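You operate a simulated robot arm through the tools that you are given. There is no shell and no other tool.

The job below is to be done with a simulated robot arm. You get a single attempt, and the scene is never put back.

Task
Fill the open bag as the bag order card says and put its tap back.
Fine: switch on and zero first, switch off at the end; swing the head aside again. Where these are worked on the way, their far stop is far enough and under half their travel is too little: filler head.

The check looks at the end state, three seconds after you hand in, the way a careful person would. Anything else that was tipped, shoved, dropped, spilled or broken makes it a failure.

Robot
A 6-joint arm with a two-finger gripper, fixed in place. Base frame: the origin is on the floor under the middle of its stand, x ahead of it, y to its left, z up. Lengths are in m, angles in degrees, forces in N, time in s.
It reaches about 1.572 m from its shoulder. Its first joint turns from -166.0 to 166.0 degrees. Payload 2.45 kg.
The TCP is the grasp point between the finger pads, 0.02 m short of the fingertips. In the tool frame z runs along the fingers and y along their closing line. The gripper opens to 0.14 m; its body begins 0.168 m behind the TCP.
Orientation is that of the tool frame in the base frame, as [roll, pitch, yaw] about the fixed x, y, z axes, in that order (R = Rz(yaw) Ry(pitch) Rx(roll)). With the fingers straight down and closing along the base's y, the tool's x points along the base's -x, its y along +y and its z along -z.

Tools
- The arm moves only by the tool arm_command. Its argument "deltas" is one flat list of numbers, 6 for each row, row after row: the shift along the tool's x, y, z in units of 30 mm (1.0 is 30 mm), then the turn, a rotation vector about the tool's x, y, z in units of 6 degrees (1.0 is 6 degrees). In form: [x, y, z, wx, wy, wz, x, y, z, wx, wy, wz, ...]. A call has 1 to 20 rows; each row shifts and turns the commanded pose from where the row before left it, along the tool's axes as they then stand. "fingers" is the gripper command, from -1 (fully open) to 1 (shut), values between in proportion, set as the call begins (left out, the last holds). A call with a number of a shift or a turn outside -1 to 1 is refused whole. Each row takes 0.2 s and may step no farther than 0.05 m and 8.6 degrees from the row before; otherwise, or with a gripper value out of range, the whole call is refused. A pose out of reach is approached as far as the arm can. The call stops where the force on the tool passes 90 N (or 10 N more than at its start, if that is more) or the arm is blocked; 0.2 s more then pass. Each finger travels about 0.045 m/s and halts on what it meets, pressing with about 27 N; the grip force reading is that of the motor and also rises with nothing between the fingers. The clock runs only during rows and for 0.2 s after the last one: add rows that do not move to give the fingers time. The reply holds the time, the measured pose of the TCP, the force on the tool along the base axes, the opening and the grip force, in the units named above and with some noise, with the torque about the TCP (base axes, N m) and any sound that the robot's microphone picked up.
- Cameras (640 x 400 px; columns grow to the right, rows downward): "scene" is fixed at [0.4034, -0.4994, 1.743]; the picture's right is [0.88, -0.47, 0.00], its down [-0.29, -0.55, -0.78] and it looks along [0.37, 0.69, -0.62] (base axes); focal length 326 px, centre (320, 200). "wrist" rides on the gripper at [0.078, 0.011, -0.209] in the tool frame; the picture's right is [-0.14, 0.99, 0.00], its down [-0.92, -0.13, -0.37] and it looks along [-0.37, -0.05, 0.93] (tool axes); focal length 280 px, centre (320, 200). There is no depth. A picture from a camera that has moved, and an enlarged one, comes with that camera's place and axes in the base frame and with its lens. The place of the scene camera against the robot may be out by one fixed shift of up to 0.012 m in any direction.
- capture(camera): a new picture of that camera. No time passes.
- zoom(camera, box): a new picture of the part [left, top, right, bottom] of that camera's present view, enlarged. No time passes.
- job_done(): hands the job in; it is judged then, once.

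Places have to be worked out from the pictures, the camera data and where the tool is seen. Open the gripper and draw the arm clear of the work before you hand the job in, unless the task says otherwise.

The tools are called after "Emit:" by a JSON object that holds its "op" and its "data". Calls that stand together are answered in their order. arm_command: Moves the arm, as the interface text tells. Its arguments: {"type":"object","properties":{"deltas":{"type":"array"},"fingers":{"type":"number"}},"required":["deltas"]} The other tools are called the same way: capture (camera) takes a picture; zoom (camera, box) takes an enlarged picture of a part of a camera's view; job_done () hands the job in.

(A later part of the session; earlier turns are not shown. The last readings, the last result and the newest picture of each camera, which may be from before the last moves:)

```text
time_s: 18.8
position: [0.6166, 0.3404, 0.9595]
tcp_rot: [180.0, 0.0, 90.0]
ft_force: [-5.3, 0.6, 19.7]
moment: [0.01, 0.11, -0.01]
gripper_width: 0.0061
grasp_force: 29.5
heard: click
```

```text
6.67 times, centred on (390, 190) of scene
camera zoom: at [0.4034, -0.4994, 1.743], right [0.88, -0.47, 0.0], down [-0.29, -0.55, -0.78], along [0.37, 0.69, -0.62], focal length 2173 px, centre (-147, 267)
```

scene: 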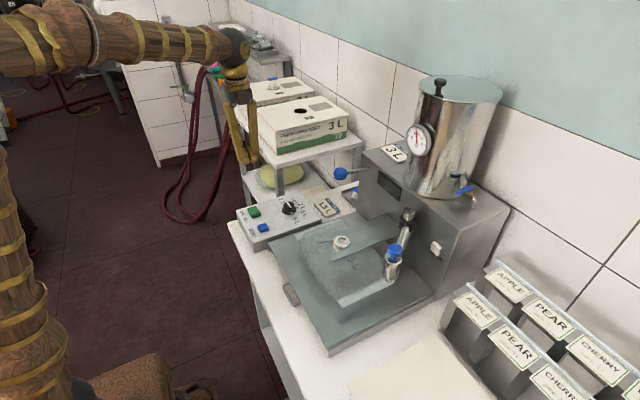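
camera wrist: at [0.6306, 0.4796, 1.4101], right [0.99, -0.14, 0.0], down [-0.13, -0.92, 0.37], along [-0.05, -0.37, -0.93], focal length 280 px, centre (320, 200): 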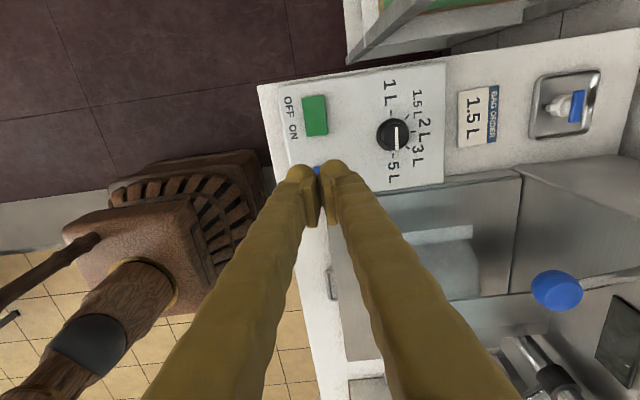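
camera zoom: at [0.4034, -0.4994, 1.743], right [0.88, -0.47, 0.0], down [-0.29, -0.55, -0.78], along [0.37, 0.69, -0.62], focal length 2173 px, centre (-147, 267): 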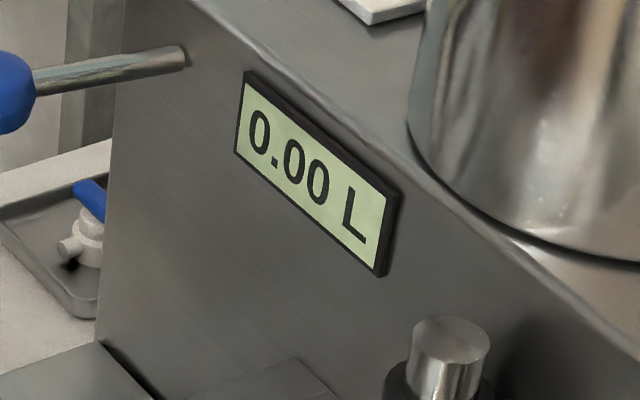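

Zero confirmed (display 0.00 L, click heard). I lift, open the fingers part-way and go above the dial for a closer look at it and the 1.5 L card.

Emit:
{"op": "arm_command", "data": {"deltas": [0, 0, -0.8, 0, 0, 0, 0, 0, -0.8, 0, 0, 0, 0, 0, -0.8, 0, 0, 0, 0, 0, -0.8, 0, 0, 0, 0.34, 0.83, -0.4, 0, 0, 0, 0.34, 0.83, -0.4, 0, 0, 0, 0.34, 0.83, 0, 0, 0, 0, 0.34, 0.83, 0, 0, 0, 0, 0.34, 0.83, 0, 0, 0, 0], "fingers": 0}}

Emit:
{"op": "capture", "data": {"camera": "wrist"}}

Emit:
{"op": "zoom", "data": {"camera": "wrist", "box": [240, 80, 400, 200]}}

Emit:
{"op": "zoom", "data": {"camera": "wrist", "box": [400, 40, 540, 160]}}

```text
time_s: 20.8
position: [0.7412, 0.3907, 1.0784]
tcp_rot: [180.0, -0.1, 90.0]
ft_force: [0.4, 0.9, -0.6]
moment: [-0.04, -0.01, 0.01]
gripper_width: 0.0703
grasp_force: 0.0
```

```text
taken
camera wrist: at [0.7517, 0.4694, 1.2871], right [0.99, -0.14, 0.0], down [-0.13, -0.92, 0.37], along [-0.05, -0.36, -0.93], focal length 280 px, centre (320, 200)
```

wrist: 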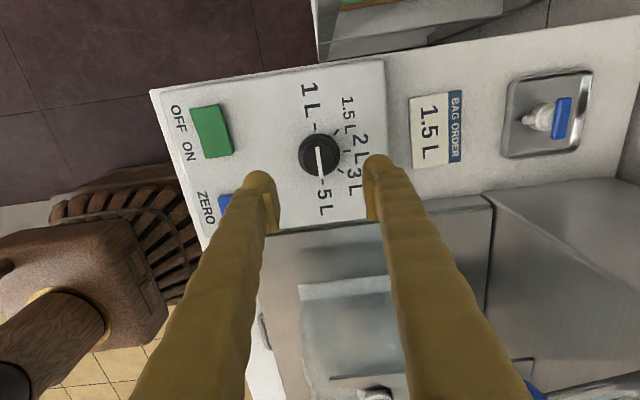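

```text
3.33 times, centred on (320, 140) of wrist
camera zoom: at [0.7517, 0.4694, 1.2871], right [0.99, -0.14, 0.0], down [-0.13, -0.92, 0.37], along [-0.05, -0.36, -0.93], focal length 935 px, centre (320, 400)
```

zoom: 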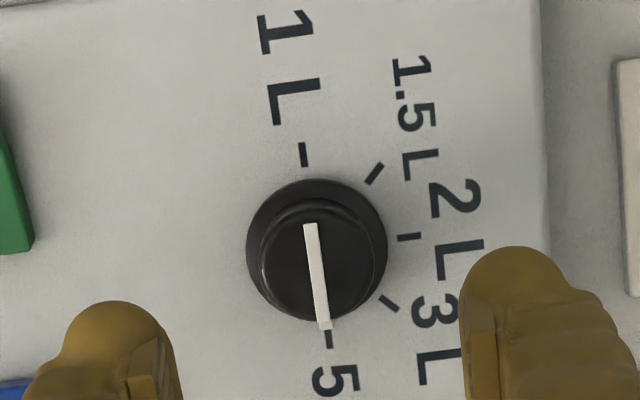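

```text
3.33 times, centred on (470, 100) of wrist
camera zoom: at [0.7517, 0.4694, 1.2871], right [0.99, -0.14, 0.0], down [-0.13, -0.92, 0.37], along [-0.05, -0.36, -0.93], focal length 935 px, centre (-180, 533)
```

zoom: 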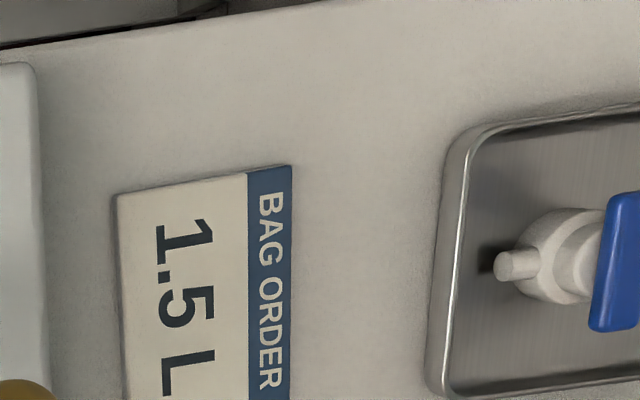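

The dial axis is at (0.741, 0.392), well aligned with the tool; knob about 44 mm wide. I lower so the pads straddle the knob, then close on it.

Emit:
{"op": "arm_command", "data": {"deltas": [0.04, 0, 0.97, 0, 0, 0, 0, 0, 0.97, 0, 0, 0, 0, 0, 0.97, 0, 0, 0, 0, 0, 0.85, 0, 0, 0]}}

Emit:
{"op": "zoom", "data": {"camera": "wrist", "box": [240, 100, 400, 220]}}

Emit:
{"op": "zoom", "data": {"camera": "scene", "box": [250, 170, 330, 230]}}

```text
time_s: 21.8
position: [0.7409, 0.3917, 0.9649]
tcp_rot: [179.9, 0.0, 89.9]
ft_force: [-0.1, -0.3, 0.2]
moment: [0.03, 0.0, 0.0]
gripper_width: 0.0699
grasp_force: 0.0
```

```text
3.33 times, centred on (320, 160) of wrist
camera zoom: at [0.7515, 0.4703, 1.1745], right [0.99, -0.14, 0.0], down [-0.13, -0.92, 0.37], along [-0.05, -0.36, -0.93], focal length 935 px, centre (320, 333)
```

zoom: 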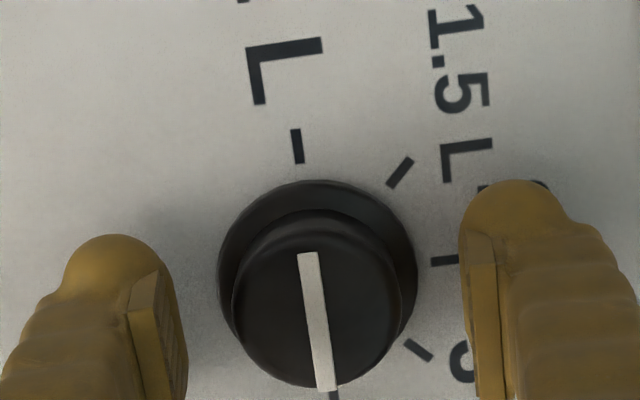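

```text
6.67 times, centred on (290, 200) of scene
camera zoom: at [0.4034, -0.4994, 1.743], right [0.88, -0.47, 0.0], down [-0.29, -0.55, -0.78], along [0.37, 0.69, -0.62], focal length 2173 px, centre (520, 200)
```

zoom: 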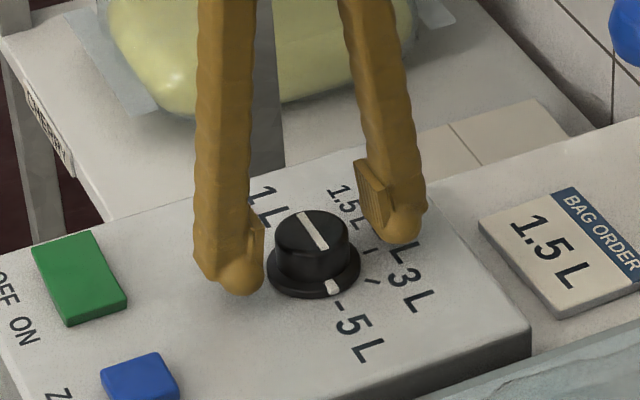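

Aligned. I close on the knob.

Emit:
{"op": "arm_command", "data": {"deltas": [0, 0, 0, 0, 0, 0, 0, 0, 0, 0, 0, 0, 0, 0, 0, 0, 0, 0, 0, 0, 0, 0, 0, 0], "fingers": 1}}

Emit:
{"op": "zoom", "data": {"camera": "wrist", "box": [240, 100, 400, 220]}}

```text
time_s: 22.8
position: [0.7402, 0.3907, 0.9658]
tcp_rot: [-179.9, -0.1, 90.0]
ft_force: [-14.7, -0.8, -0.8]
moment: [0.01, 0.18, 0.0]
gripper_width: 0.0397
grasp_force: 44.6
```

```text
3.33 times, centred on (320, 160) of wrist
camera zoom: at [0.751, 0.4704, 1.1743], right [0.99, -0.14, 0.0], down [-0.13, -0.92, 0.37], along [-0.05, -0.37, -0.93], focal length 935 px, centre (320, 333)
```

zoom: 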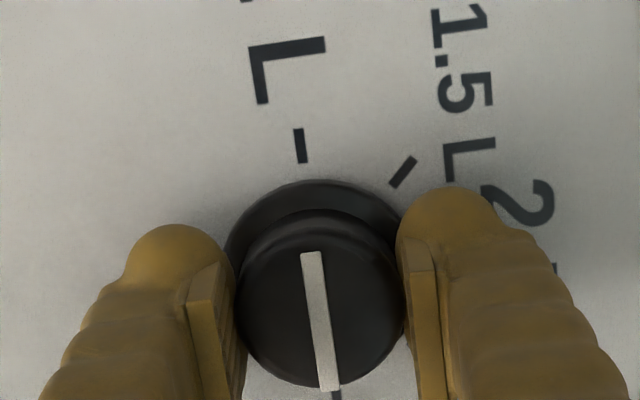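

Gripped (39.7 mm). A small side force says the axis is ~1 mm toward −x; I correct that and start turning counter-clockwise (toward lower volumes), checking after 30°.

Emit:
{"op": "arm_command", "data": {"deltas": [0, -0.04, 0, 0, 0, 0, 0, 0, 0, 0, 0, -1, 0, 0, 0, 0, 0, -1, 0, 0, 0, 0, 0, -1, 0, 0, 0, 0, 0, -1, 0, 0, 0, 0, 0, -1]}}

Emit:
{"op": "zoom", "data": {"camera": "wrist", "box": [240, 100, 400, 220]}}

Emit:
{"op": "zoom", "data": {"camera": "scene", "box": [250, 170, 330, 230]}}

```text
time_s: 24.2
position: [0.7395, 0.3928, 0.9654]
tcp_rot: [-180.0, 0.0, 120.2]
ft_force: [6.7, -7.0, -9.2]
moment: [-0.04, -0.02, -0.01]
gripper_width: 0.0397
grasp_force: 44.7
```

```text
3.33 times, centred on (320, 160) of wrist
camera zoom: at [0.7102, 0.4653, 1.1744], right [0.93, 0.38, 0.0], down [0.35, -0.86, 0.37], along [0.14, -0.34, -0.93], focal length 935 px, centre (320, 333)
```

zoom: 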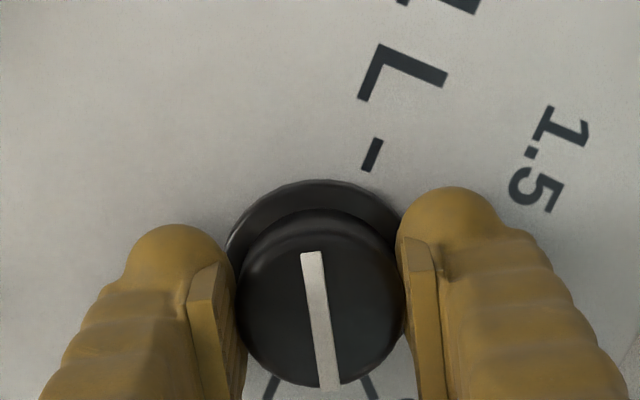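

```text
6.67 times, centred on (290, 200) of scene
camera zoom: at [0.4034, -0.4994, 1.743], right [0.88, -0.47, 0.0], down [-0.29, -0.55, -0.78], along [0.37, 0.69, -0.62], focal length 2173 px, centre (520, 200)
```

zoom: 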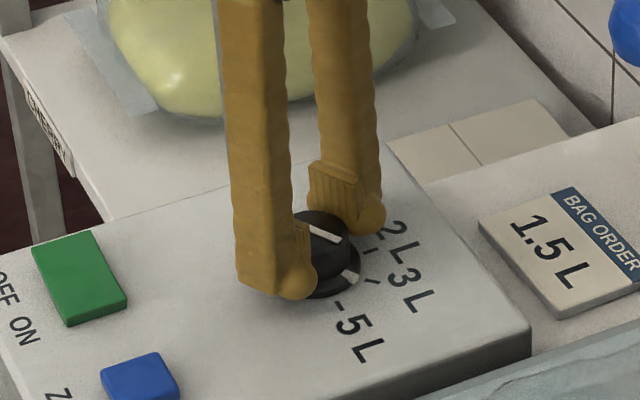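

The knob follows the tool (now ≈ −60° vs. target +45° for 1.5 L). I continue 105° further.

Emit:
{"op": "arm_command", "data": {"deltas": [0, 0, 0, 0, 0, -1, 0, 0, 0, 0, 0, -1, 0, 0, 0, 0, 0, -1, 0, 0, 0, 0, 0, -1, 0, 0, 0, 0, 0, -1, 0, 0, 0, 0, 0, -1, 0, 0, 0, 0, 0, -1, 0, 0, 0, 0, 0, -1, 0, 0, 0, 0, 0, -1, 0, 0, 0, 0, 0, -1, 0, 0, 0, 0, 0, -1, 0, 0, 0, 0, 0, -1, 0, 0, 0, 0, 0, -1, 0, 0, 0, 0, 0, -1, 0, 0, 0, 0, 0, -1, 0, 0, 0, 0, 0, -1, 0, 0, 0, 0, 0, -1, 0, 0, 0, 0, 0, -0.5]}}

Emit:
{"op": "zoom", "data": {"camera": "wrist", "box": [240, 100, 400, 220]}}

Emit:
{"op": "zoom", "data": {"camera": "scene", "box": [250, 170, 330, 230]}}

```text
time_s: 28.0
position: [0.7394, 0.3912, 0.9666]
tcp_rot: [180.0, -0.1, -134.9]
ft_force: [11.5, -5.3, 3.4]
moment: [-0.03, -0.2, 0.01]
gripper_width: 0.0398
grasp_force: 44.6
```

```text
3.33 times, centred on (320, 160) of wrist
camera zoom: at [0.677, 0.3446, 1.1745], right [-0.6, 0.8, 0.0], down [0.74, 0.56, 0.37], along [0.29, 0.22, -0.93], focal length 935 px, centre (320, 333)
```

zoom: 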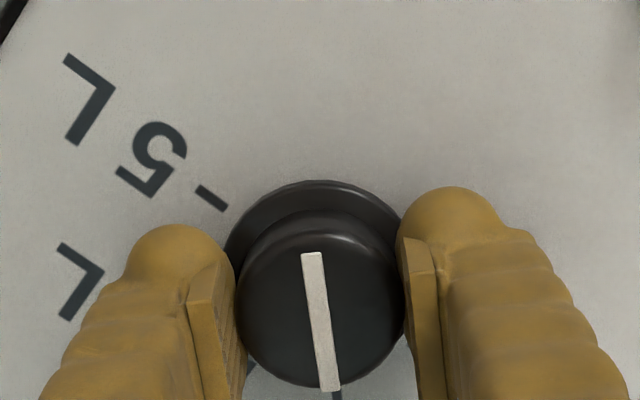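

```text
6.67 times, centred on (290, 200) of scene
camera zoom: at [0.4034, -0.4994, 1.743], right [0.88, -0.47, 0.0], down [-0.29, -0.55, -0.78], along [0.37, 0.69, -0.62], focal length 2173 px, centre (520, 200)
```

zoom: 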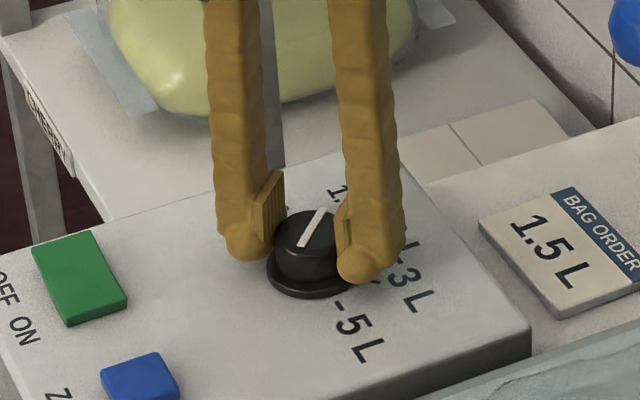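

The knob turned 135°, so the pointer should now be at 1.5 L. I release, lift straight up and verify.

Emit:
{"op": "arm_command", "data": {"deltas": [0, 0, 0, 0, 0, 0, 0, 0, 0, 0, 0, 0, 0, 0, 0, 0, 0, 0, 0, 0, -0.8, 0, 0, 0, 0, 0, -0.8, 0, 0, 0, 0, 0, -0.8, 0, 0, 0, 0, 0, -0.8, 0, 0, 0, 0, 0, -0.8, 0, 0, 0], "fingers": 0}}

Emit:
{"op": "zoom", "data": {"camera": "wrist", "box": [240, 100, 400, 220]}}

Emit:
{"op": "zoom", "data": {"camera": "scene", "box": [250, 170, 330, 230]}}

Emit:
{"op": "zoom", "data": {"camera": "scene", "box": [350, 160, 430, 220]}}

```text
time_s: 29.8
position: [0.7397, 0.3914, 1.0866]
tcp_rot: [179.9, 0.0, -135.1]
ft_force: [-0.1, -0.3, -0.7]
moment: [-0.01, 0.0, 0.02]
gripper_width: 0.07
grasp_force: 0.0
```

```text
3.33 times, centred on (320, 160) of wrist
camera zoom: at [0.6765, 0.3444, 1.2949], right [-0.6, 0.8, 0.0], down [0.74, 0.56, 0.37], along [0.29, 0.22, -0.93], focal length 935 px, centre (320, 333)
```

zoom: 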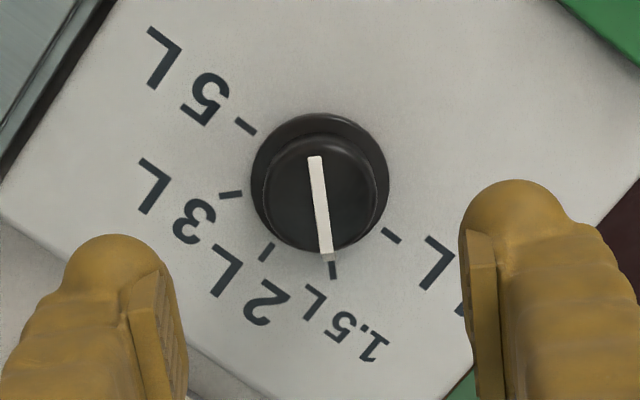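

```text
6.67 times, centred on (290, 200) of scene
camera zoom: at [0.4034, -0.4994, 1.743], right [0.88, -0.47, 0.0], down [-0.29, -0.55, -0.78], along [0.37, 0.69, -0.62], focal length 2173 px, centre (520, 200)
```

zoom: 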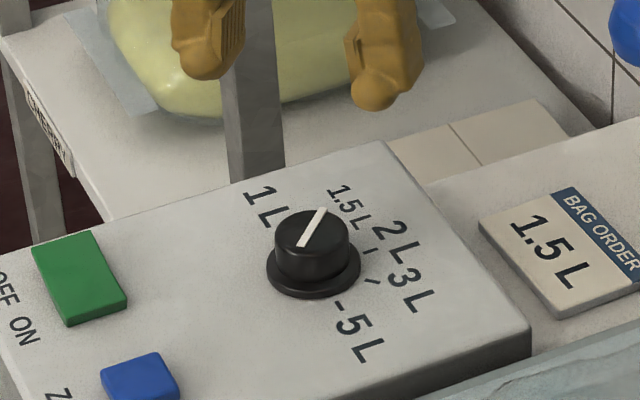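

```text
6.67 times, centred on (390, 190) of scene
camera zoom: at [0.4034, -0.4994, 1.743], right [0.88, -0.47, 0.0], down [-0.29, -0.55, -0.78], along [0.37, 0.69, -0.62], focal length 2173 px, centre (-147, 267)
```

zoom: 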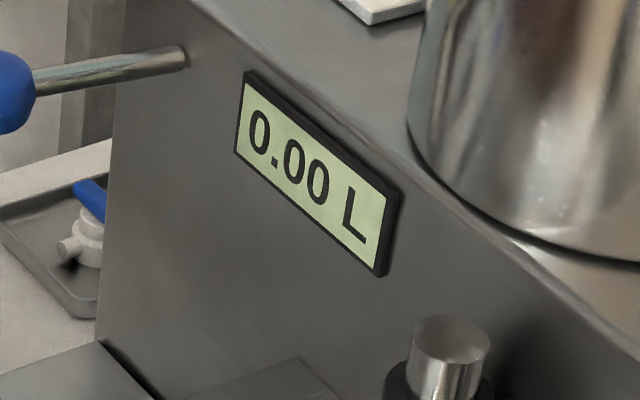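

Dial is on 1.5 L. Before filling I take a close look at the other card on top of the machine; I rise, turn the tool back and move over.

Emit:
{"op": "arm_command", "data": {"deltas": [0, 0, -1, 0, 0, 0.682, 0, 0, -1, 0, 0, 0.682, 0, 0, -1, 0, 0, 0.682, 0, 0, -1, 0, 0, 0.682, 0, 0, -1, 0, 0, 0.682, 0, 0, -1, 0, 0, 0.682, 0, 0, -1, 0, 0, 0.682, 0, 0, -1, 0, 0, 0.682, 0, 0, -1, 0, 0, 0.682, 0, 0, -1, 0, 0, 0.682, 0, 0, -1, 0, 0, 0.682, -0.733, -0.933, 0, 0, 0, 0, -0.733, -0.933, 0, 0, 0, 0, -0.733, -0.933, 0, 0, 0, 0, -0.733, -0.933, 0, 0, 0, 0, -0.733, -0.933, 0, 0, 0, 0], "fingers": -1}}

Emit:
{"op": "capture", "data": {"camera": "wrist"}}

Emit:
{"op": "capture", "data": {"camera": "scene"}}

```text
time_s: 33.2
position: [0.85, 0.2515, 1.417]
tcp_rot: [180.0, 0.0, -180.0]
ft_force: [-0.4, -0.5, -0.1]
moment: [0.03, -0.04, 0.02]
gripper_width: 0.1398
grasp_force: 0.0
```

```text
taken
camera wrist: at [0.7717, 0.2627, 1.6251], right [0.14, 0.99, 0.0], down [0.92, -0.13, 0.37], along [0.37, -0.05, -0.93], focal length 280 px, centre (320, 200)
```

wrist: 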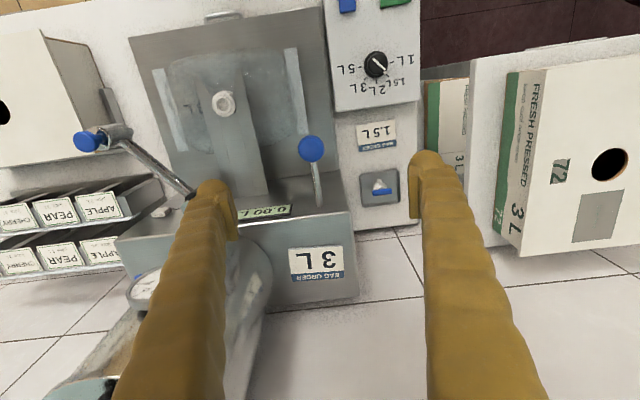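

```text
taken
```

scene: 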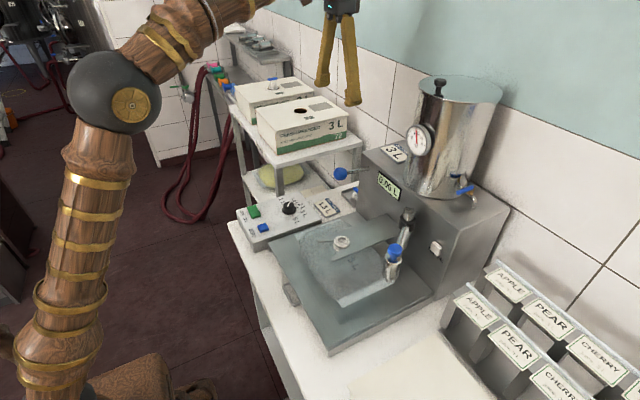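

Emit:
{"op": "zoom", "data": {"camera": "wrist", "box": [280, 240, 355, 290]}}

Emit:
{"op": "zoom", "data": {"camera": "wrist", "box": [340, 110, 415, 210]}}

Emit:
{"op": "zoom", "data": {"camera": "wrist", "box": [120, 20, 330, 160]}}

Emit:
{"op": "zoom", "data": {"camera": "wrist", "box": [60, 110, 240, 230]}}

Emit:
{"op": "zoom", "data": {"camera": "wrist", "box": [270, 120, 360, 220]}}

```text
8.00 times, centred on (318, 265) of wrist
camera zoom: at [0.7717, 0.2627, 1.6251], right [0.14, 0.99, 0.0], down [0.92, -0.13, 0.37], along [0.37, -0.05, -0.93], focal length 2243 px, centre (340, -320)
```

zoom: 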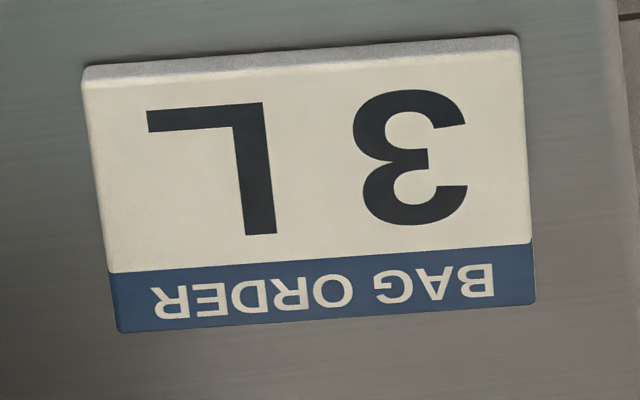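

```text
4.00 times, centred on (378, 160) of wrist
camera zoom: at [0.7717, 0.2627, 1.6251], right [0.14, 0.99, 0.0], down [0.92, -0.13, 0.37], along [0.37, -0.05, -0.93], focal length 1122 px, centre (90, 360)
```

zoom: 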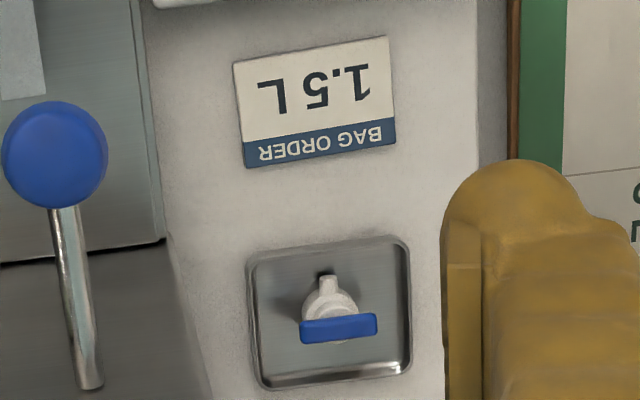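

```text
2.86 times, centred on (225, 90) of wrist
camera zoom: at [0.7717, 0.2627, 1.6251], right [0.14, 0.99, 0.0], down [0.92, -0.13, 0.37], along [0.37, -0.05, -0.93], focal length 801 px, centre (591, 514)
```

zoom: 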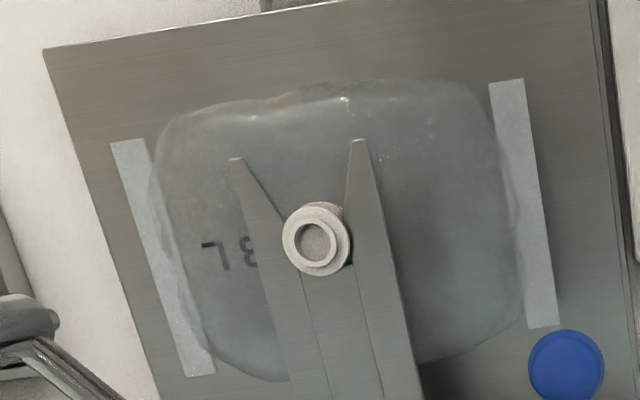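

```text
3.33 times, centred on (150, 170) of wrist
camera zoom: at [0.7717, 0.2627, 1.6251], right [0.14, 0.99, 0.0], down [0.92, -0.13, 0.37], along [0.37, -0.05, -0.93], focal length 935 px, centre (887, 300)
```

zoom: 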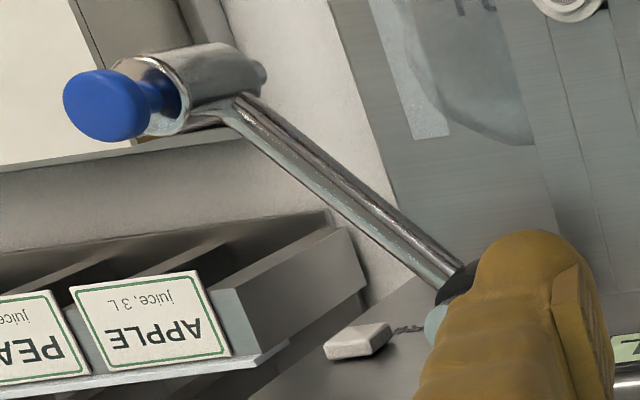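

```text
4.00 times, centred on (315, 170) of wrist
camera zoom: at [0.7717, 0.2627, 1.6251], right [0.14, 0.99, 0.0], down [0.92, -0.13, 0.37], along [0.37, -0.05, -0.93], focal length 1122 px, centre (340, 320)
```

zoom: 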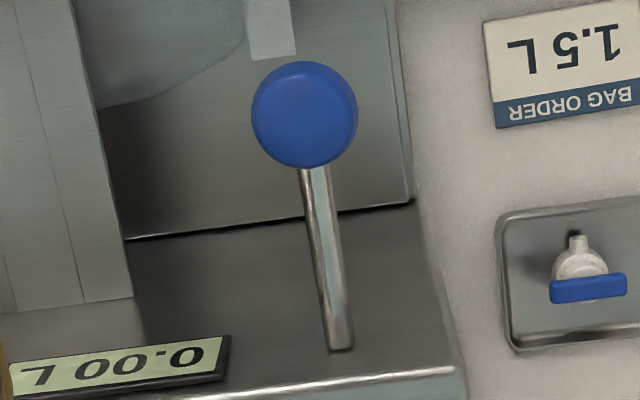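

Both cards are alike; the 1.5 L card lies at the workplace beside this bag's tap and the panel, so I take 1.5 L as this bag's order (it can also only be topped up, never undone). Next, the head: its blue knob is at (0.798, −0.121, 1.172), pivot post ≈ (0.95, −0.005). I move round in front and turn the tool so the fingers can straddle the head along its swing direction.

Emit:
{"op": "arm_command", "data": {"deltas": [0.867, -0.8, 0, 0, 0, 0, 0.867, -0.8, 0, 0, 0, 0, 0.867, -0.8, 0, 0, 0, 0, 0.867, -0.8, 0, 0, 0, 0, 0.867, -0.8, 0, 0, 0, 0, 0, -0.933, 0, 0, 0, 0, 0, -0.933, 0, 0, 0, 0, 0, -0.933, 0, 0, 0, 0, 0, -0.933, 0, 0, 0, 0, 0, -0.933, 0, 0, 0, 0, 0, -0.933, 0, 0, 0, 0, 0, -0.933, 0, 0, 0, 0, 0, -0.933, 0, 0, 0, 0, 0, -0.933, 0, 0, 0, 0], "fingers": 0}}

Emit:
{"op": "capture", "data": {"camera": "wrist"}}

Emit:
{"op": "zoom", "data": {"camera": "wrist", "box": [230, 150, 410, 300]}}

```text
time_s: 36.2
position: [0.721, -0.1202, 1.4159]
tcp_rot: [180.0, 0.0, -180.0]
ft_force: [0.0, 0.4, -0.2]
moment: [-0.01, -0.02, 0.01]
gripper_width: 0.07
grasp_force: 0.1
```

```text
taken
camera wrist: at [0.642, -0.1085, 1.6243], right [0.14, 0.99, 0.0], down [0.92, -0.13, 0.37], along [0.37, -0.05, -0.93], focal length 280 px, centre (320, 200)
```

wrist: 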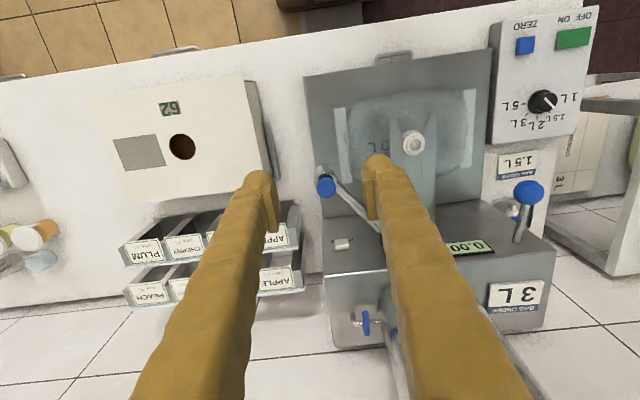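

```text
2.67 times, centred on (320, 225) of wrist
camera zoom: at [0.642, -0.1085, 1.6243], right [0.14, 0.99, 0.0], down [0.92, -0.13, 0.37], along [0.37, -0.05, -0.93], focal length 748 px, centre (320, 133)
```

zoom: 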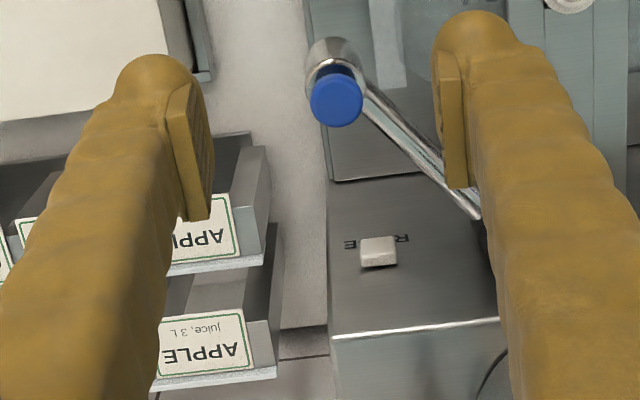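

The knob refines to (0.800, −0.120). I turn the tool 37° and come down above the head.

Emit:
{"op": "arm_command", "data": {"deltas": [0, 0, 0, 0, 0, -0.886, 0, 0, 0, 0, 0, -0.886, 0, 0, 0, 0, 0, -0.886, 0, 0, 0, 0, 0, -0.886, 0, 0, 0, 0, 0, -0.886, 0, 0, 0, 0, 0, -0.886, 0, 0, 0, 0, 0, -0.886, -0.417, -0.318, 0.95, 0, 0, 0, -0.417, -0.318, 0.95, 0, 0, 0, -0.417, -0.318, 0.95, 0, 0, 0, -0.417, -0.318, 0.95, 0, 0, 0, -0.417, -0.318, 0.95, 0, 0, 0]}}

Emit:
{"op": "capture", "data": {"camera": "wrist"}}

Emit:
{"op": "zoom", "data": {"camera": "scene", "box": [330, 100, 490, 280]}}

```text
time_s: 38.8
position: [0.7992, -0.1201, 1.2738]
tcp_rot: [-180.0, 0.0, -142.8]
ft_force: [0.0, -0.3, -0.4]
moment: [-0.01, -0.04, 0.01]
gripper_width: 0.07
grasp_force: 0.1
```

```text
taken
camera wrist: at [0.7299, -0.158, 1.4824], right [-0.49, 0.87, 0.0], down [0.81, 0.46, 0.37], along [0.32, 0.18, -0.93], focal length 280 px, centre (320, 200)
```

wrist: 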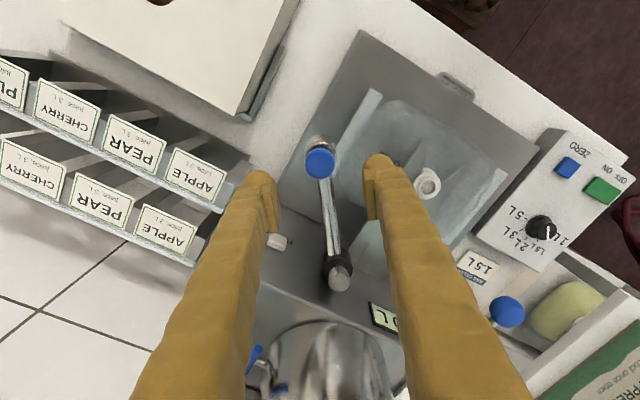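

```text
2.22 times, centred on (410, 190) of scene
camera zoom: at [0.4034, -0.4994, 1.743], right [0.88, -0.47, 0.0], down [-0.29, -0.55, -0.78], along [0.37, 0.69, -0.62], focal length 724 px, centre (120, 222)
```

zoom: 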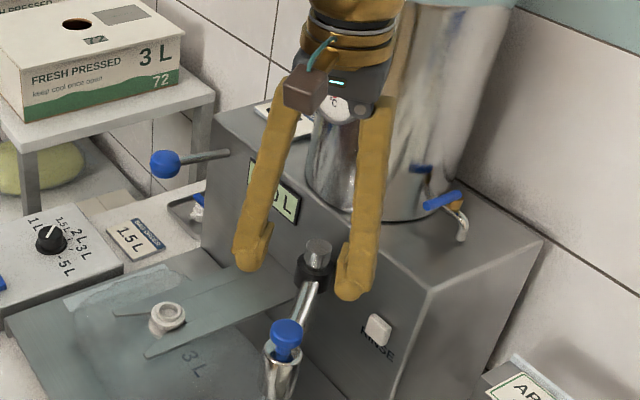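

The knob lies right under the tool axis. I zoom in to fix the pivot post's position.

Emit:
{"op": "zoom", "data": {"camera": "wrist", "box": [280, 130, 400, 310]}}

```text
2.22 times, centred on (340, 220) of wrist
camera zoom: at [0.7299, -0.158, 1.4824], right [-0.49, 0.87, 0.0], down [0.81, 0.46, 0.37], along [0.32, 0.18, -0.93], focal length 623 px, centre (276, 156)
```

zoom: 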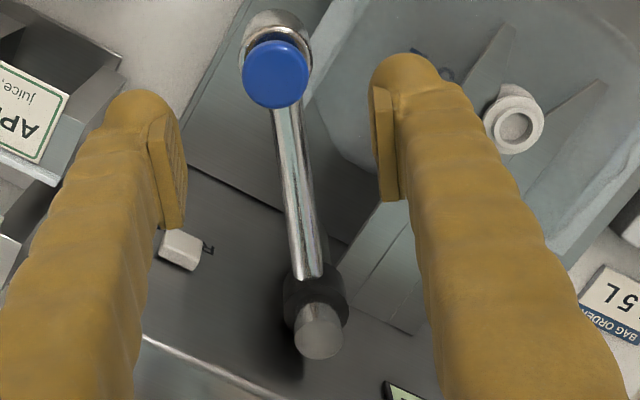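

Pivot ≈ (0.946, −0.005), swing radius ≈ 0.186 m; spout ≈ (0.776, 0.070), so the swing is about 62°. I lower so the open fingers cage the knob and upper head.

Emit:
{"op": "arm_command", "data": {"deltas": [0, 0, 0.83, 0, 0, 0, 0, 0, 0.83, 0, 0, 0, 0, 0, 0.83, 0, 0, 0, 0, 0, 0.83, 0, 0, 0, 0, 0, 0.8, 0, 0, 0]}}

Emit:
{"op": "zoom", "data": {"camera": "wrist", "box": [240, 110, 400, 230]}}

Emit:
{"op": "zoom", "data": {"camera": "scene", "box": [330, 160, 450, 290]}}

```text
time_s: 40.0
position: [0.8005, -0.1215, 1.1502]
tcp_rot: [180.0, 0.1, -142.8]
ft_force: [0.5, -0.7, 0.1]
moment: [-0.02, 0.02, -0.01]
gripper_width: 0.0698
grasp_force: 0.0
```

```text
3.33 times, centred on (320, 170) of wrist
camera zoom: at [0.7304, -0.1592, 1.3588], right [-0.49, 0.87, 0.0], down [0.81, 0.46, 0.37], along [0.32, 0.18, -0.93], focal length 935 px, centre (320, 300)
```

zoom: 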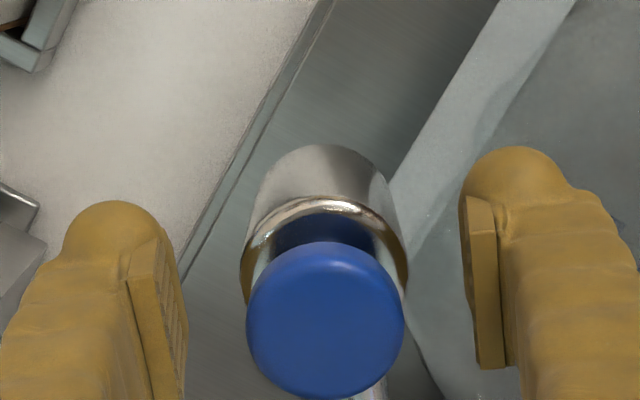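

```text
3.08 times, centred on (390, 225) of scene
camera zoom: at [0.4034, -0.4994, 1.743], right [0.88, -0.47, 0.0], down [-0.29, -0.55, -0.78], along [0.37, 0.69, -0.62], focal length 1003 px, centre (105, 123)
```

zoom: 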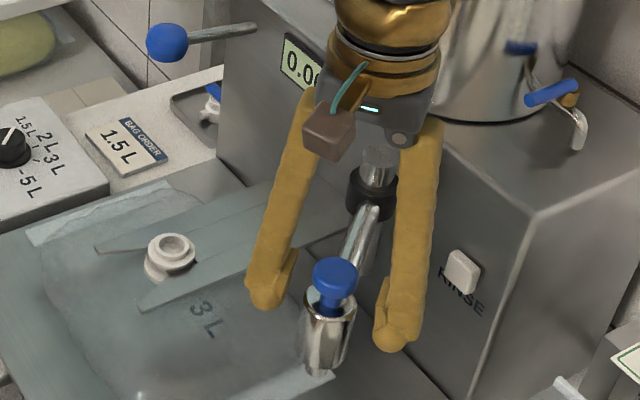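

The head is caged between the fingers. I narrow the gap a bit and swing it toward the spout along the arc, first half.

Emit:
{"op": "arm_command", "data": {"deltas": [0, 0, 0, 0, 0, 0, 0, 0, 0, 0, 0, 0, -0.0091, 0.3353, 0, 0, 0, 0.5167, -0.0091, 0.3353, 0, 0, 0, 0.5167, -0.0091, 0.3353, 0, 0, 0, 0.5167, -0.0091, 0.3353, 0, 0, 0, 0.5167, -0.0091, 0.3353, 0, 0, 0, 0.5167, -0.0091, 0.3353, 0, 0, 0, 0.5167, -0.0091, 0.3353, 0, 0, 0, 0.5167, -0.0091, 0.3353, 0, 0, 0, 0.5167, -0.0091, 0.3353, 0, 0, 0, 0.5167, -0.0091, 0.3353, 0, 0, 0, 0.5167], "fingers": 0.28}}

Emit:
{"op": "zoom", "data": {"camera": "wrist", "box": [240, 110, 400, 230]}}

Emit:
{"op": "zoom", "data": {"camera": "scene", "box": [330, 160, 450, 290]}}

```text
time_s: 42.6
position: [0.7615, -0.0274, 1.1515]
tcp_rot: [-180.0, 0.1, -173.9]
ft_force: [-0.7, -0.3, 0.0]
moment: [0.0, 0.0, 0.01]
gripper_width: 0.0504
grasp_force: 0.1
```

```text
3.33 times, centred on (320, 170) of wrist
camera zoom: at [0.6824, -0.0241, 1.3591], right [0.03, 1.0, 0.0], down [0.93, -0.03, 0.37], along [0.37, -0.01, -0.93], focal length 935 px, centre (320, 300)
```

zoom: 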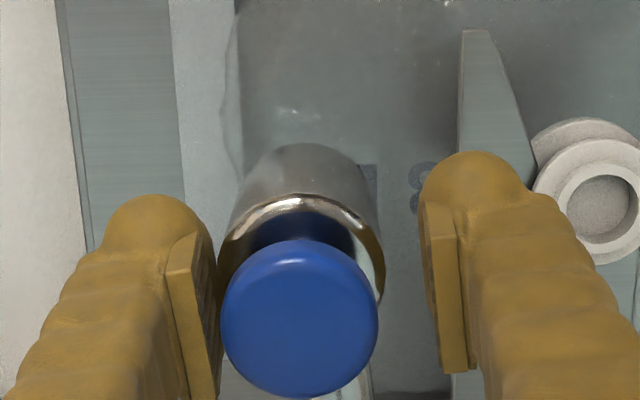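

```text
3.08 times, centred on (390, 225) of scene
camera zoom: at [0.4034, -0.4994, 1.743], right [0.88, -0.47, 0.0], down [-0.29, -0.55, -0.78], along [0.37, 0.69, -0.62], focal length 1003 px, centre (105, 123)
```

zoom: 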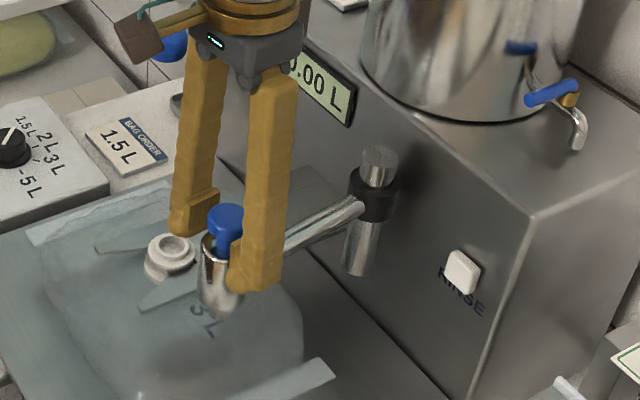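

The head follows easily with almost no force. I continue toward the spout.

Emit:
{"op": "arm_command", "data": {"deltas": [-0.0091, 0.3353, 0, 0, 0, 0.5167, -0.0091, 0.3353, 0, 0, 0, 0.5167, -0.0091, 0.3353, 0, 0, 0, 0.5167, -0.0091, 0.3353, 0, 0, 0, 0.5167, -0.0091, 0.3353, 0, 0, 0, 0.5167, -0.0091, 0.3353, 0, 0, 0, 0.5167, -0.0091, 0.3353, 0, 0, 0, 0.5167, -0.0091, 0.3353, 0, 0, 0, 0.5167, -0.0091, 0.3353, 0, 0, 0, 0.5167]}}

Emit:
{"op": "zoom", "data": {"camera": "wrist", "box": [240, 110, 400, 230]}}

Emit:
{"op": "zoom", "data": {"camera": "scene", "box": [310, 180, 430, 290]}}

```text
time_s: 44.6
position: [0.7729, 0.062, 1.1509]
tcp_rot: [179.9, 0.0, 158.3]
ft_force: [1.3, 1.4, -1.0]
moment: [0.0, -0.03, 0.0]
gripper_width: 0.0512
grasp_force: 0.7
```

```text
3.33 times, centred on (320, 170) of wrist
camera zoom: at [0.7053, 0.1014, 1.3588], right [0.49, 0.87, 0.0], down [0.81, -0.46, 0.37], along [0.32, -0.18, -0.93], focal length 935 px, centre (320, 300)
```

zoom: 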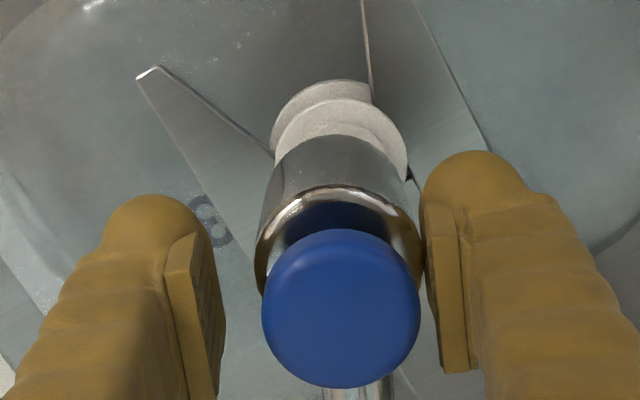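

```text
3.64 times, centred on (370, 235) of scene
camera zoom: at [0.4034, -0.4994, 1.743], right [0.88, -0.47, 0.0], down [-0.29, -0.55, -0.78], along [0.37, 0.69, -0.62], focal length 1185 px, centre (138, 73)
```

zoom: 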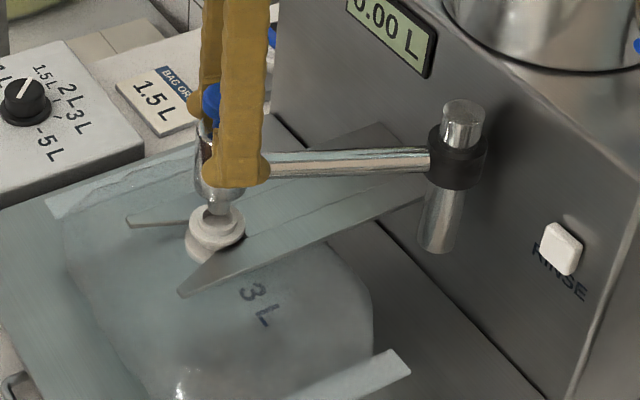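

The nozzle is nearly over the spout. I push a bit further along the arc to bring the head to its stop.

Emit:
{"op": "arm_command", "data": {"deltas": [-0.0091, 0.3353, 0, 0, 0, 0.5167, -0.003, 0.12, 0, 0, 0, 0.18, 0, 0, 0, 0, 0, 0]}}

Emit:
{"op": "zoom", "data": {"camera": "wrist", "box": [240, 110, 400, 230]}}

Emit:
{"op": "zoom", "data": {"camera": "scene", "box": [310, 180, 430, 290]}}

```text
time_s: 45.4
position: [0.7802, 0.0753, 1.1507]
tcp_rot: [179.9, 0.1, 154.0]
ft_force: [-1.2, -4.6, 1.2]
moment: [-0.09, 0.0, 0.01]
gripper_width: 0.0531
grasp_force: 2.2
```

```text
3.33 times, centred on (320, 170) of wrist
camera zoom: at [0.7141, 0.1185, 1.3585], right [0.56, 0.83, 0.0], down [0.77, -0.52, 0.37], along [0.31, -0.2, -0.93], focal length 935 px, centre (320, 300)
```

zoom: 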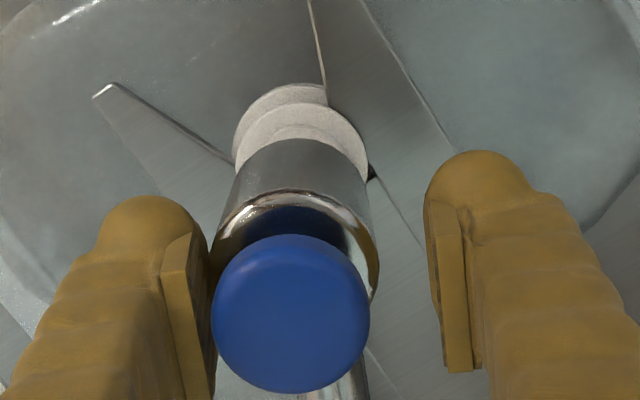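

```text
3.64 times, centred on (370, 235) of scene
camera zoom: at [0.4034, -0.4994, 1.743], right [0.88, -0.47, 0.0], down [-0.29, -0.55, -0.78], along [0.37, 0.69, -0.62], focal length 1185 px, centre (138, 73)
```

zoom: 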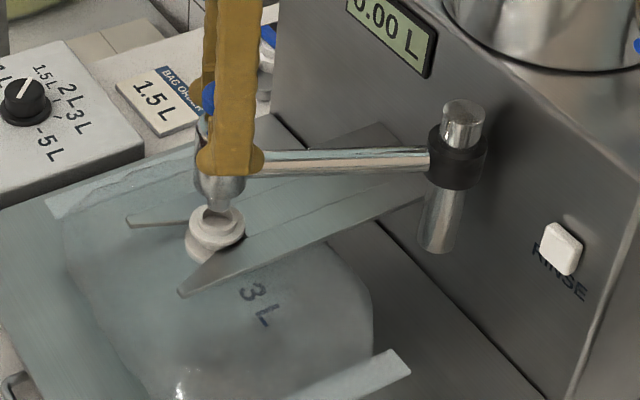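

The head rests against its stop (finger deflected, ~5 N, head not moving) with the nozzle in line with the spout. I back off a little, lift clear and look at the result.

Emit:
{"op": "arm_command", "data": {"deltas": [0, -0.22, 0, 0, 0, 0, 0, 0, -0.5, 0, 0, 0, 0, 0, -1, 0, 0, 0, 0, 0, -1, 0, 0, 0, 0, 0, -1, 0, 0, 0, 0, 0, -1, 0, 0, 0, 0, 0, -1, 0, 0, 0]}}

Emit:
{"op": "capture", "data": {"camera": "wrist"}}

Emit:
{"op": "zoom", "data": {"camera": "scene", "box": [310, 160, 430, 290]}}

```text
time_s: 47.0
position: [0.7779, 0.0682, 1.3147]
tcp_rot: [180.0, 0.1, 154.1]
ft_force: [1.0, 0.7, 0.1]
moment: [0.02, 0.02, 0.0]
gripper_width: 0.0503
grasp_force: 0.2
```

```text
taken
camera wrist: at [0.7113, 0.113, 1.5232], right [0.56, 0.83, 0.0], down [0.77, -0.52, 0.37], along [0.31, -0.2, -0.93], focal length 280 px, centre (320, 200)
```

wrist: 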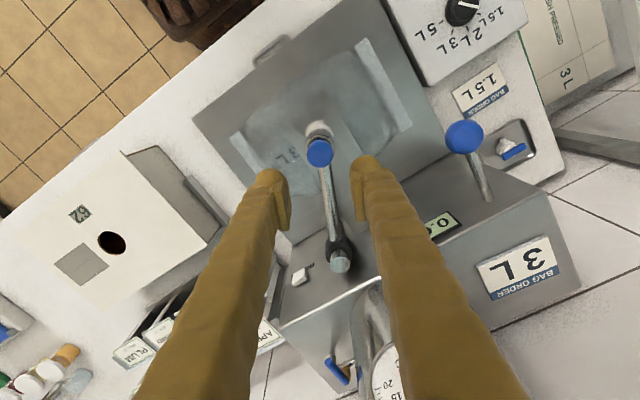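

```text
3.08 times, centred on (370, 225) of scene
camera zoom: at [0.4034, -0.4994, 1.743], right [0.88, -0.47, 0.0], down [-0.29, -0.55, -0.78], along [0.37, 0.69, -0.62], focal length 1003 px, centre (166, 123)
```

zoom: 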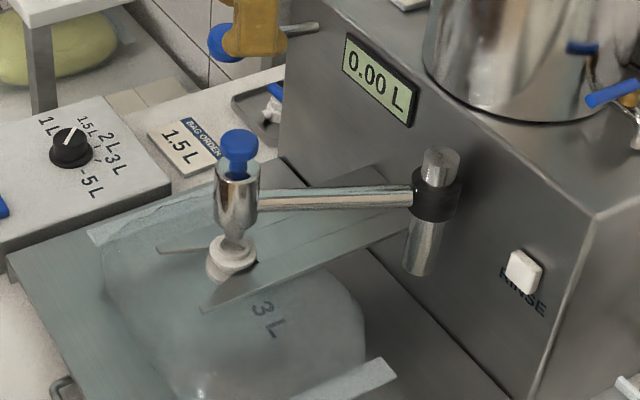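

The nozzle sits in the spout. Now the lever: ball at ≈ (0.865, 0.236, 1.154). I turn the tool back square and move above it.

Emit:
{"op": "arm_command", "data": {"deltas": [0, 0, 0, 0, 0, -0.864, 0, 0, 0, 0, 0, -0.864, 0, 0, 0, 0, 0, -0.864, 0, 0, 0, 0, 0, -0.864, 0, 0, 0, 0, 0, -0.864, -0.484, 0.928, 0, 0, 0, 0, -0.484, 0.928, 0, 0, 0, 0, -0.484, 0.928, 0, 0, 0, 0, -0.484, 0.928, 0, 0, 0, 0, -0.484, 0.928, 0, 0, 0, 0, -0.484, 0.928, 0, 0, 0, 0], "fingers": 0}}

Emit:
{"op": "capture", "data": {"camera": "wrist"}}

Emit:
{"op": "zoom", "data": {"camera": "wrist", "box": [240, 110, 400, 270]}}

Emit:
{"op": "zoom", "data": {"camera": "scene", "box": [300, 90, 430, 220]}}

```text
time_s: 49.4
position: [0.8638, 0.2361, 1.3154]
tcp_rot: [-180.0, 0.1, -179.9]
ft_force: [-0.3, -0.1, 0.7]
moment: [-0.03, -0.05, 0.02]
gripper_width: 0.07
grasp_force: 0.1
```

```text
taken
camera wrist: at [0.7852, 0.2469, 1.5237], right [0.14, 0.99, 0.0], down [0.92, -0.13, 0.37], along [0.37, -0.05, -0.93], focal length 280 px, centre (320, 200)
```

wrist: 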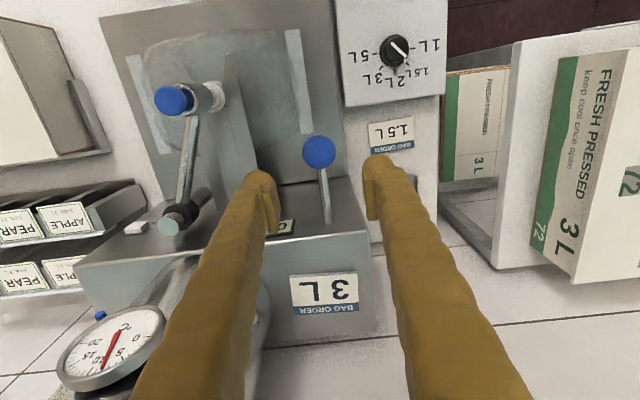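

```text
2.50 times, centred on (320, 190) of wrist
camera zoom: at [0.7852, 0.2469, 1.5237], right [0.14, 0.99, 0.0], down [0.92, -0.13, 0.37], along [0.37, -0.05, -0.93], focal length 701 px, centre (320, 225)
```

zoom: 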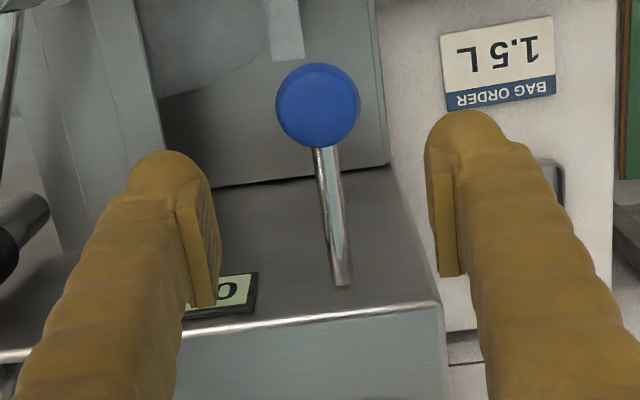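

```text
3.08 times, centred on (365, 155) of scene
camera zoom: at [0.4034, -0.4994, 1.743], right [0.88, -0.47, 0.0], down [-0.29, -0.55, -0.78], along [0.37, 0.69, -0.62], focal length 1003 px, centre (182, 338)
```

zoom: 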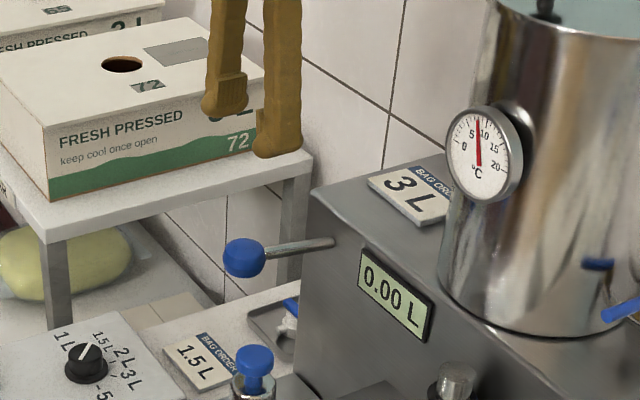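

Ball refined to (0.864, 0.235), about 45 mm wide. I lower the open fingers around it.

Emit:
{"op": "arm_command", "data": {"deltas": [0, -0.03, 0.9, 0, 0, 0, 0, 0, 0.9, 0, 0, 0, 0, 0, 0.9, 0, 0, 0, 0, 0, 0.9, 0, 0, 0, 0, 0, 0.9, 0, 0, 0, 0, 0, 0.8, 0, 0, 0]}}

Emit:
{"op": "zoom", "data": {"camera": "wrist", "box": [240, 110, 400, 270]}}

Emit:
{"op": "zoom", "data": {"camera": "scene", "box": [310, 120, 420, 220]}}

```text
time_s: 50.8
position: [0.8639, 0.2342, 1.1565]
tcp_rot: [-179.9, 0.0, -179.9]
ft_force: [-0.6, 0.2, 0.4]
moment: [0.02, -0.02, 0.02]
gripper_width: 0.0699
grasp_force: 0.1
```

```text
2.50 times, centred on (320, 190) of wrist
camera zoom: at [0.7851, 0.2454, 1.365], right [0.14, 0.99, 0.0], down [0.92, -0.13, 0.37], along [0.37, -0.05, -0.93], focal length 701 px, centre (320, 225)
```

zoom: 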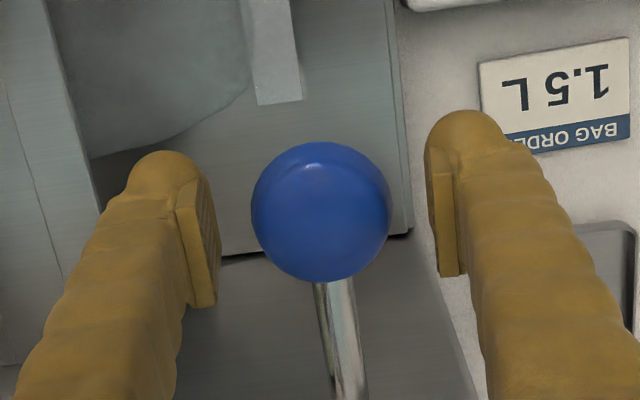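

```text
4.00 times, centred on (365, 170) of scene
camera zoom: at [0.4034, -0.4994, 1.743], right [0.88, -0.47, 0.0], down [-0.29, -0.55, -0.78], along [0.37, 0.69, -0.62], focal length 1304 px, centre (140, 320)
```

zoom: 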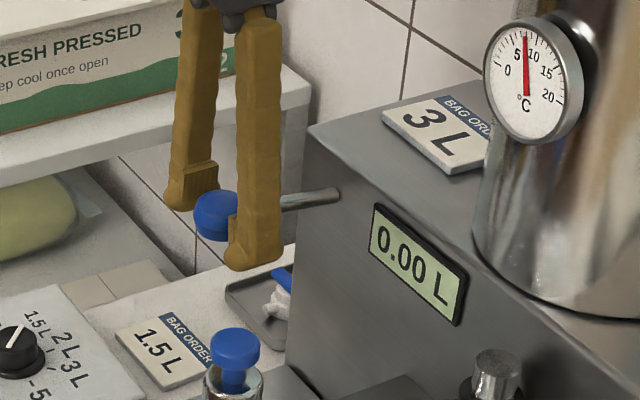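

Ball is centred between the pads. I close on it.

Emit:
{"op": "arm_command", "data": {"deltas": [0, 0, 0, 0, 0, 0, 0, 0, 0, 0, 0, 0, 0, 0, 0, 0, 0, 0], "fingers": 1}}

```text
time_s: 51.6
position: [0.8638, 0.2346, 1.1547]
tcp_rot: [179.9, 0.0, -179.9]
ft_force: [1.4, 9.8, -1.1]
moment: [0.05, -0.02, -0.05]
gripper_width: 0.0419
grasp_force: 33.1
```

Gripped. I try the lever gently downward by about 10 mm, watching force and display.

Emit:
{"op": "arm_command", "data": {"deltas": [0, 0.02, 0.12, 0, 0, 0, 0, 0, 0.12, 0, 0, 0, 0, 0, 0.12, 0, 0, 0]}}

Emit:
{"op": "zoom", "data": {"camera": "scene", "box": [310, 120, 420, 220]}}

```text
time_s: 52.4
position: [0.8636, 0.2347, 1.1456]
tcp_rot: [-180.0, 0.0, -179.8]
ft_force: [-7.1, -2.2, 14.8]
moment: [-0.06, -1.26, 0.02]
gripper_width: 0.0419
grasp_force: 44.6
```

```text
4.00 times, centred on (365, 170) of scene
camera zoom: at [0.4034, -0.4994, 1.743], right [0.88, -0.47, 0.0], down [-0.29, -0.55, -0.78], along [0.37, 0.69, -0.62], focal length 1304 px, centre (140, 320)
```

zoom: 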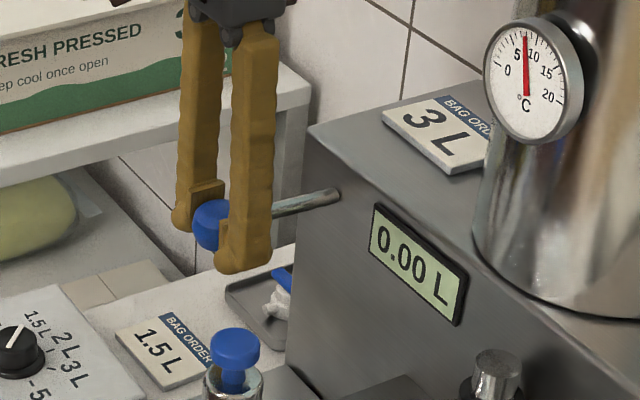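

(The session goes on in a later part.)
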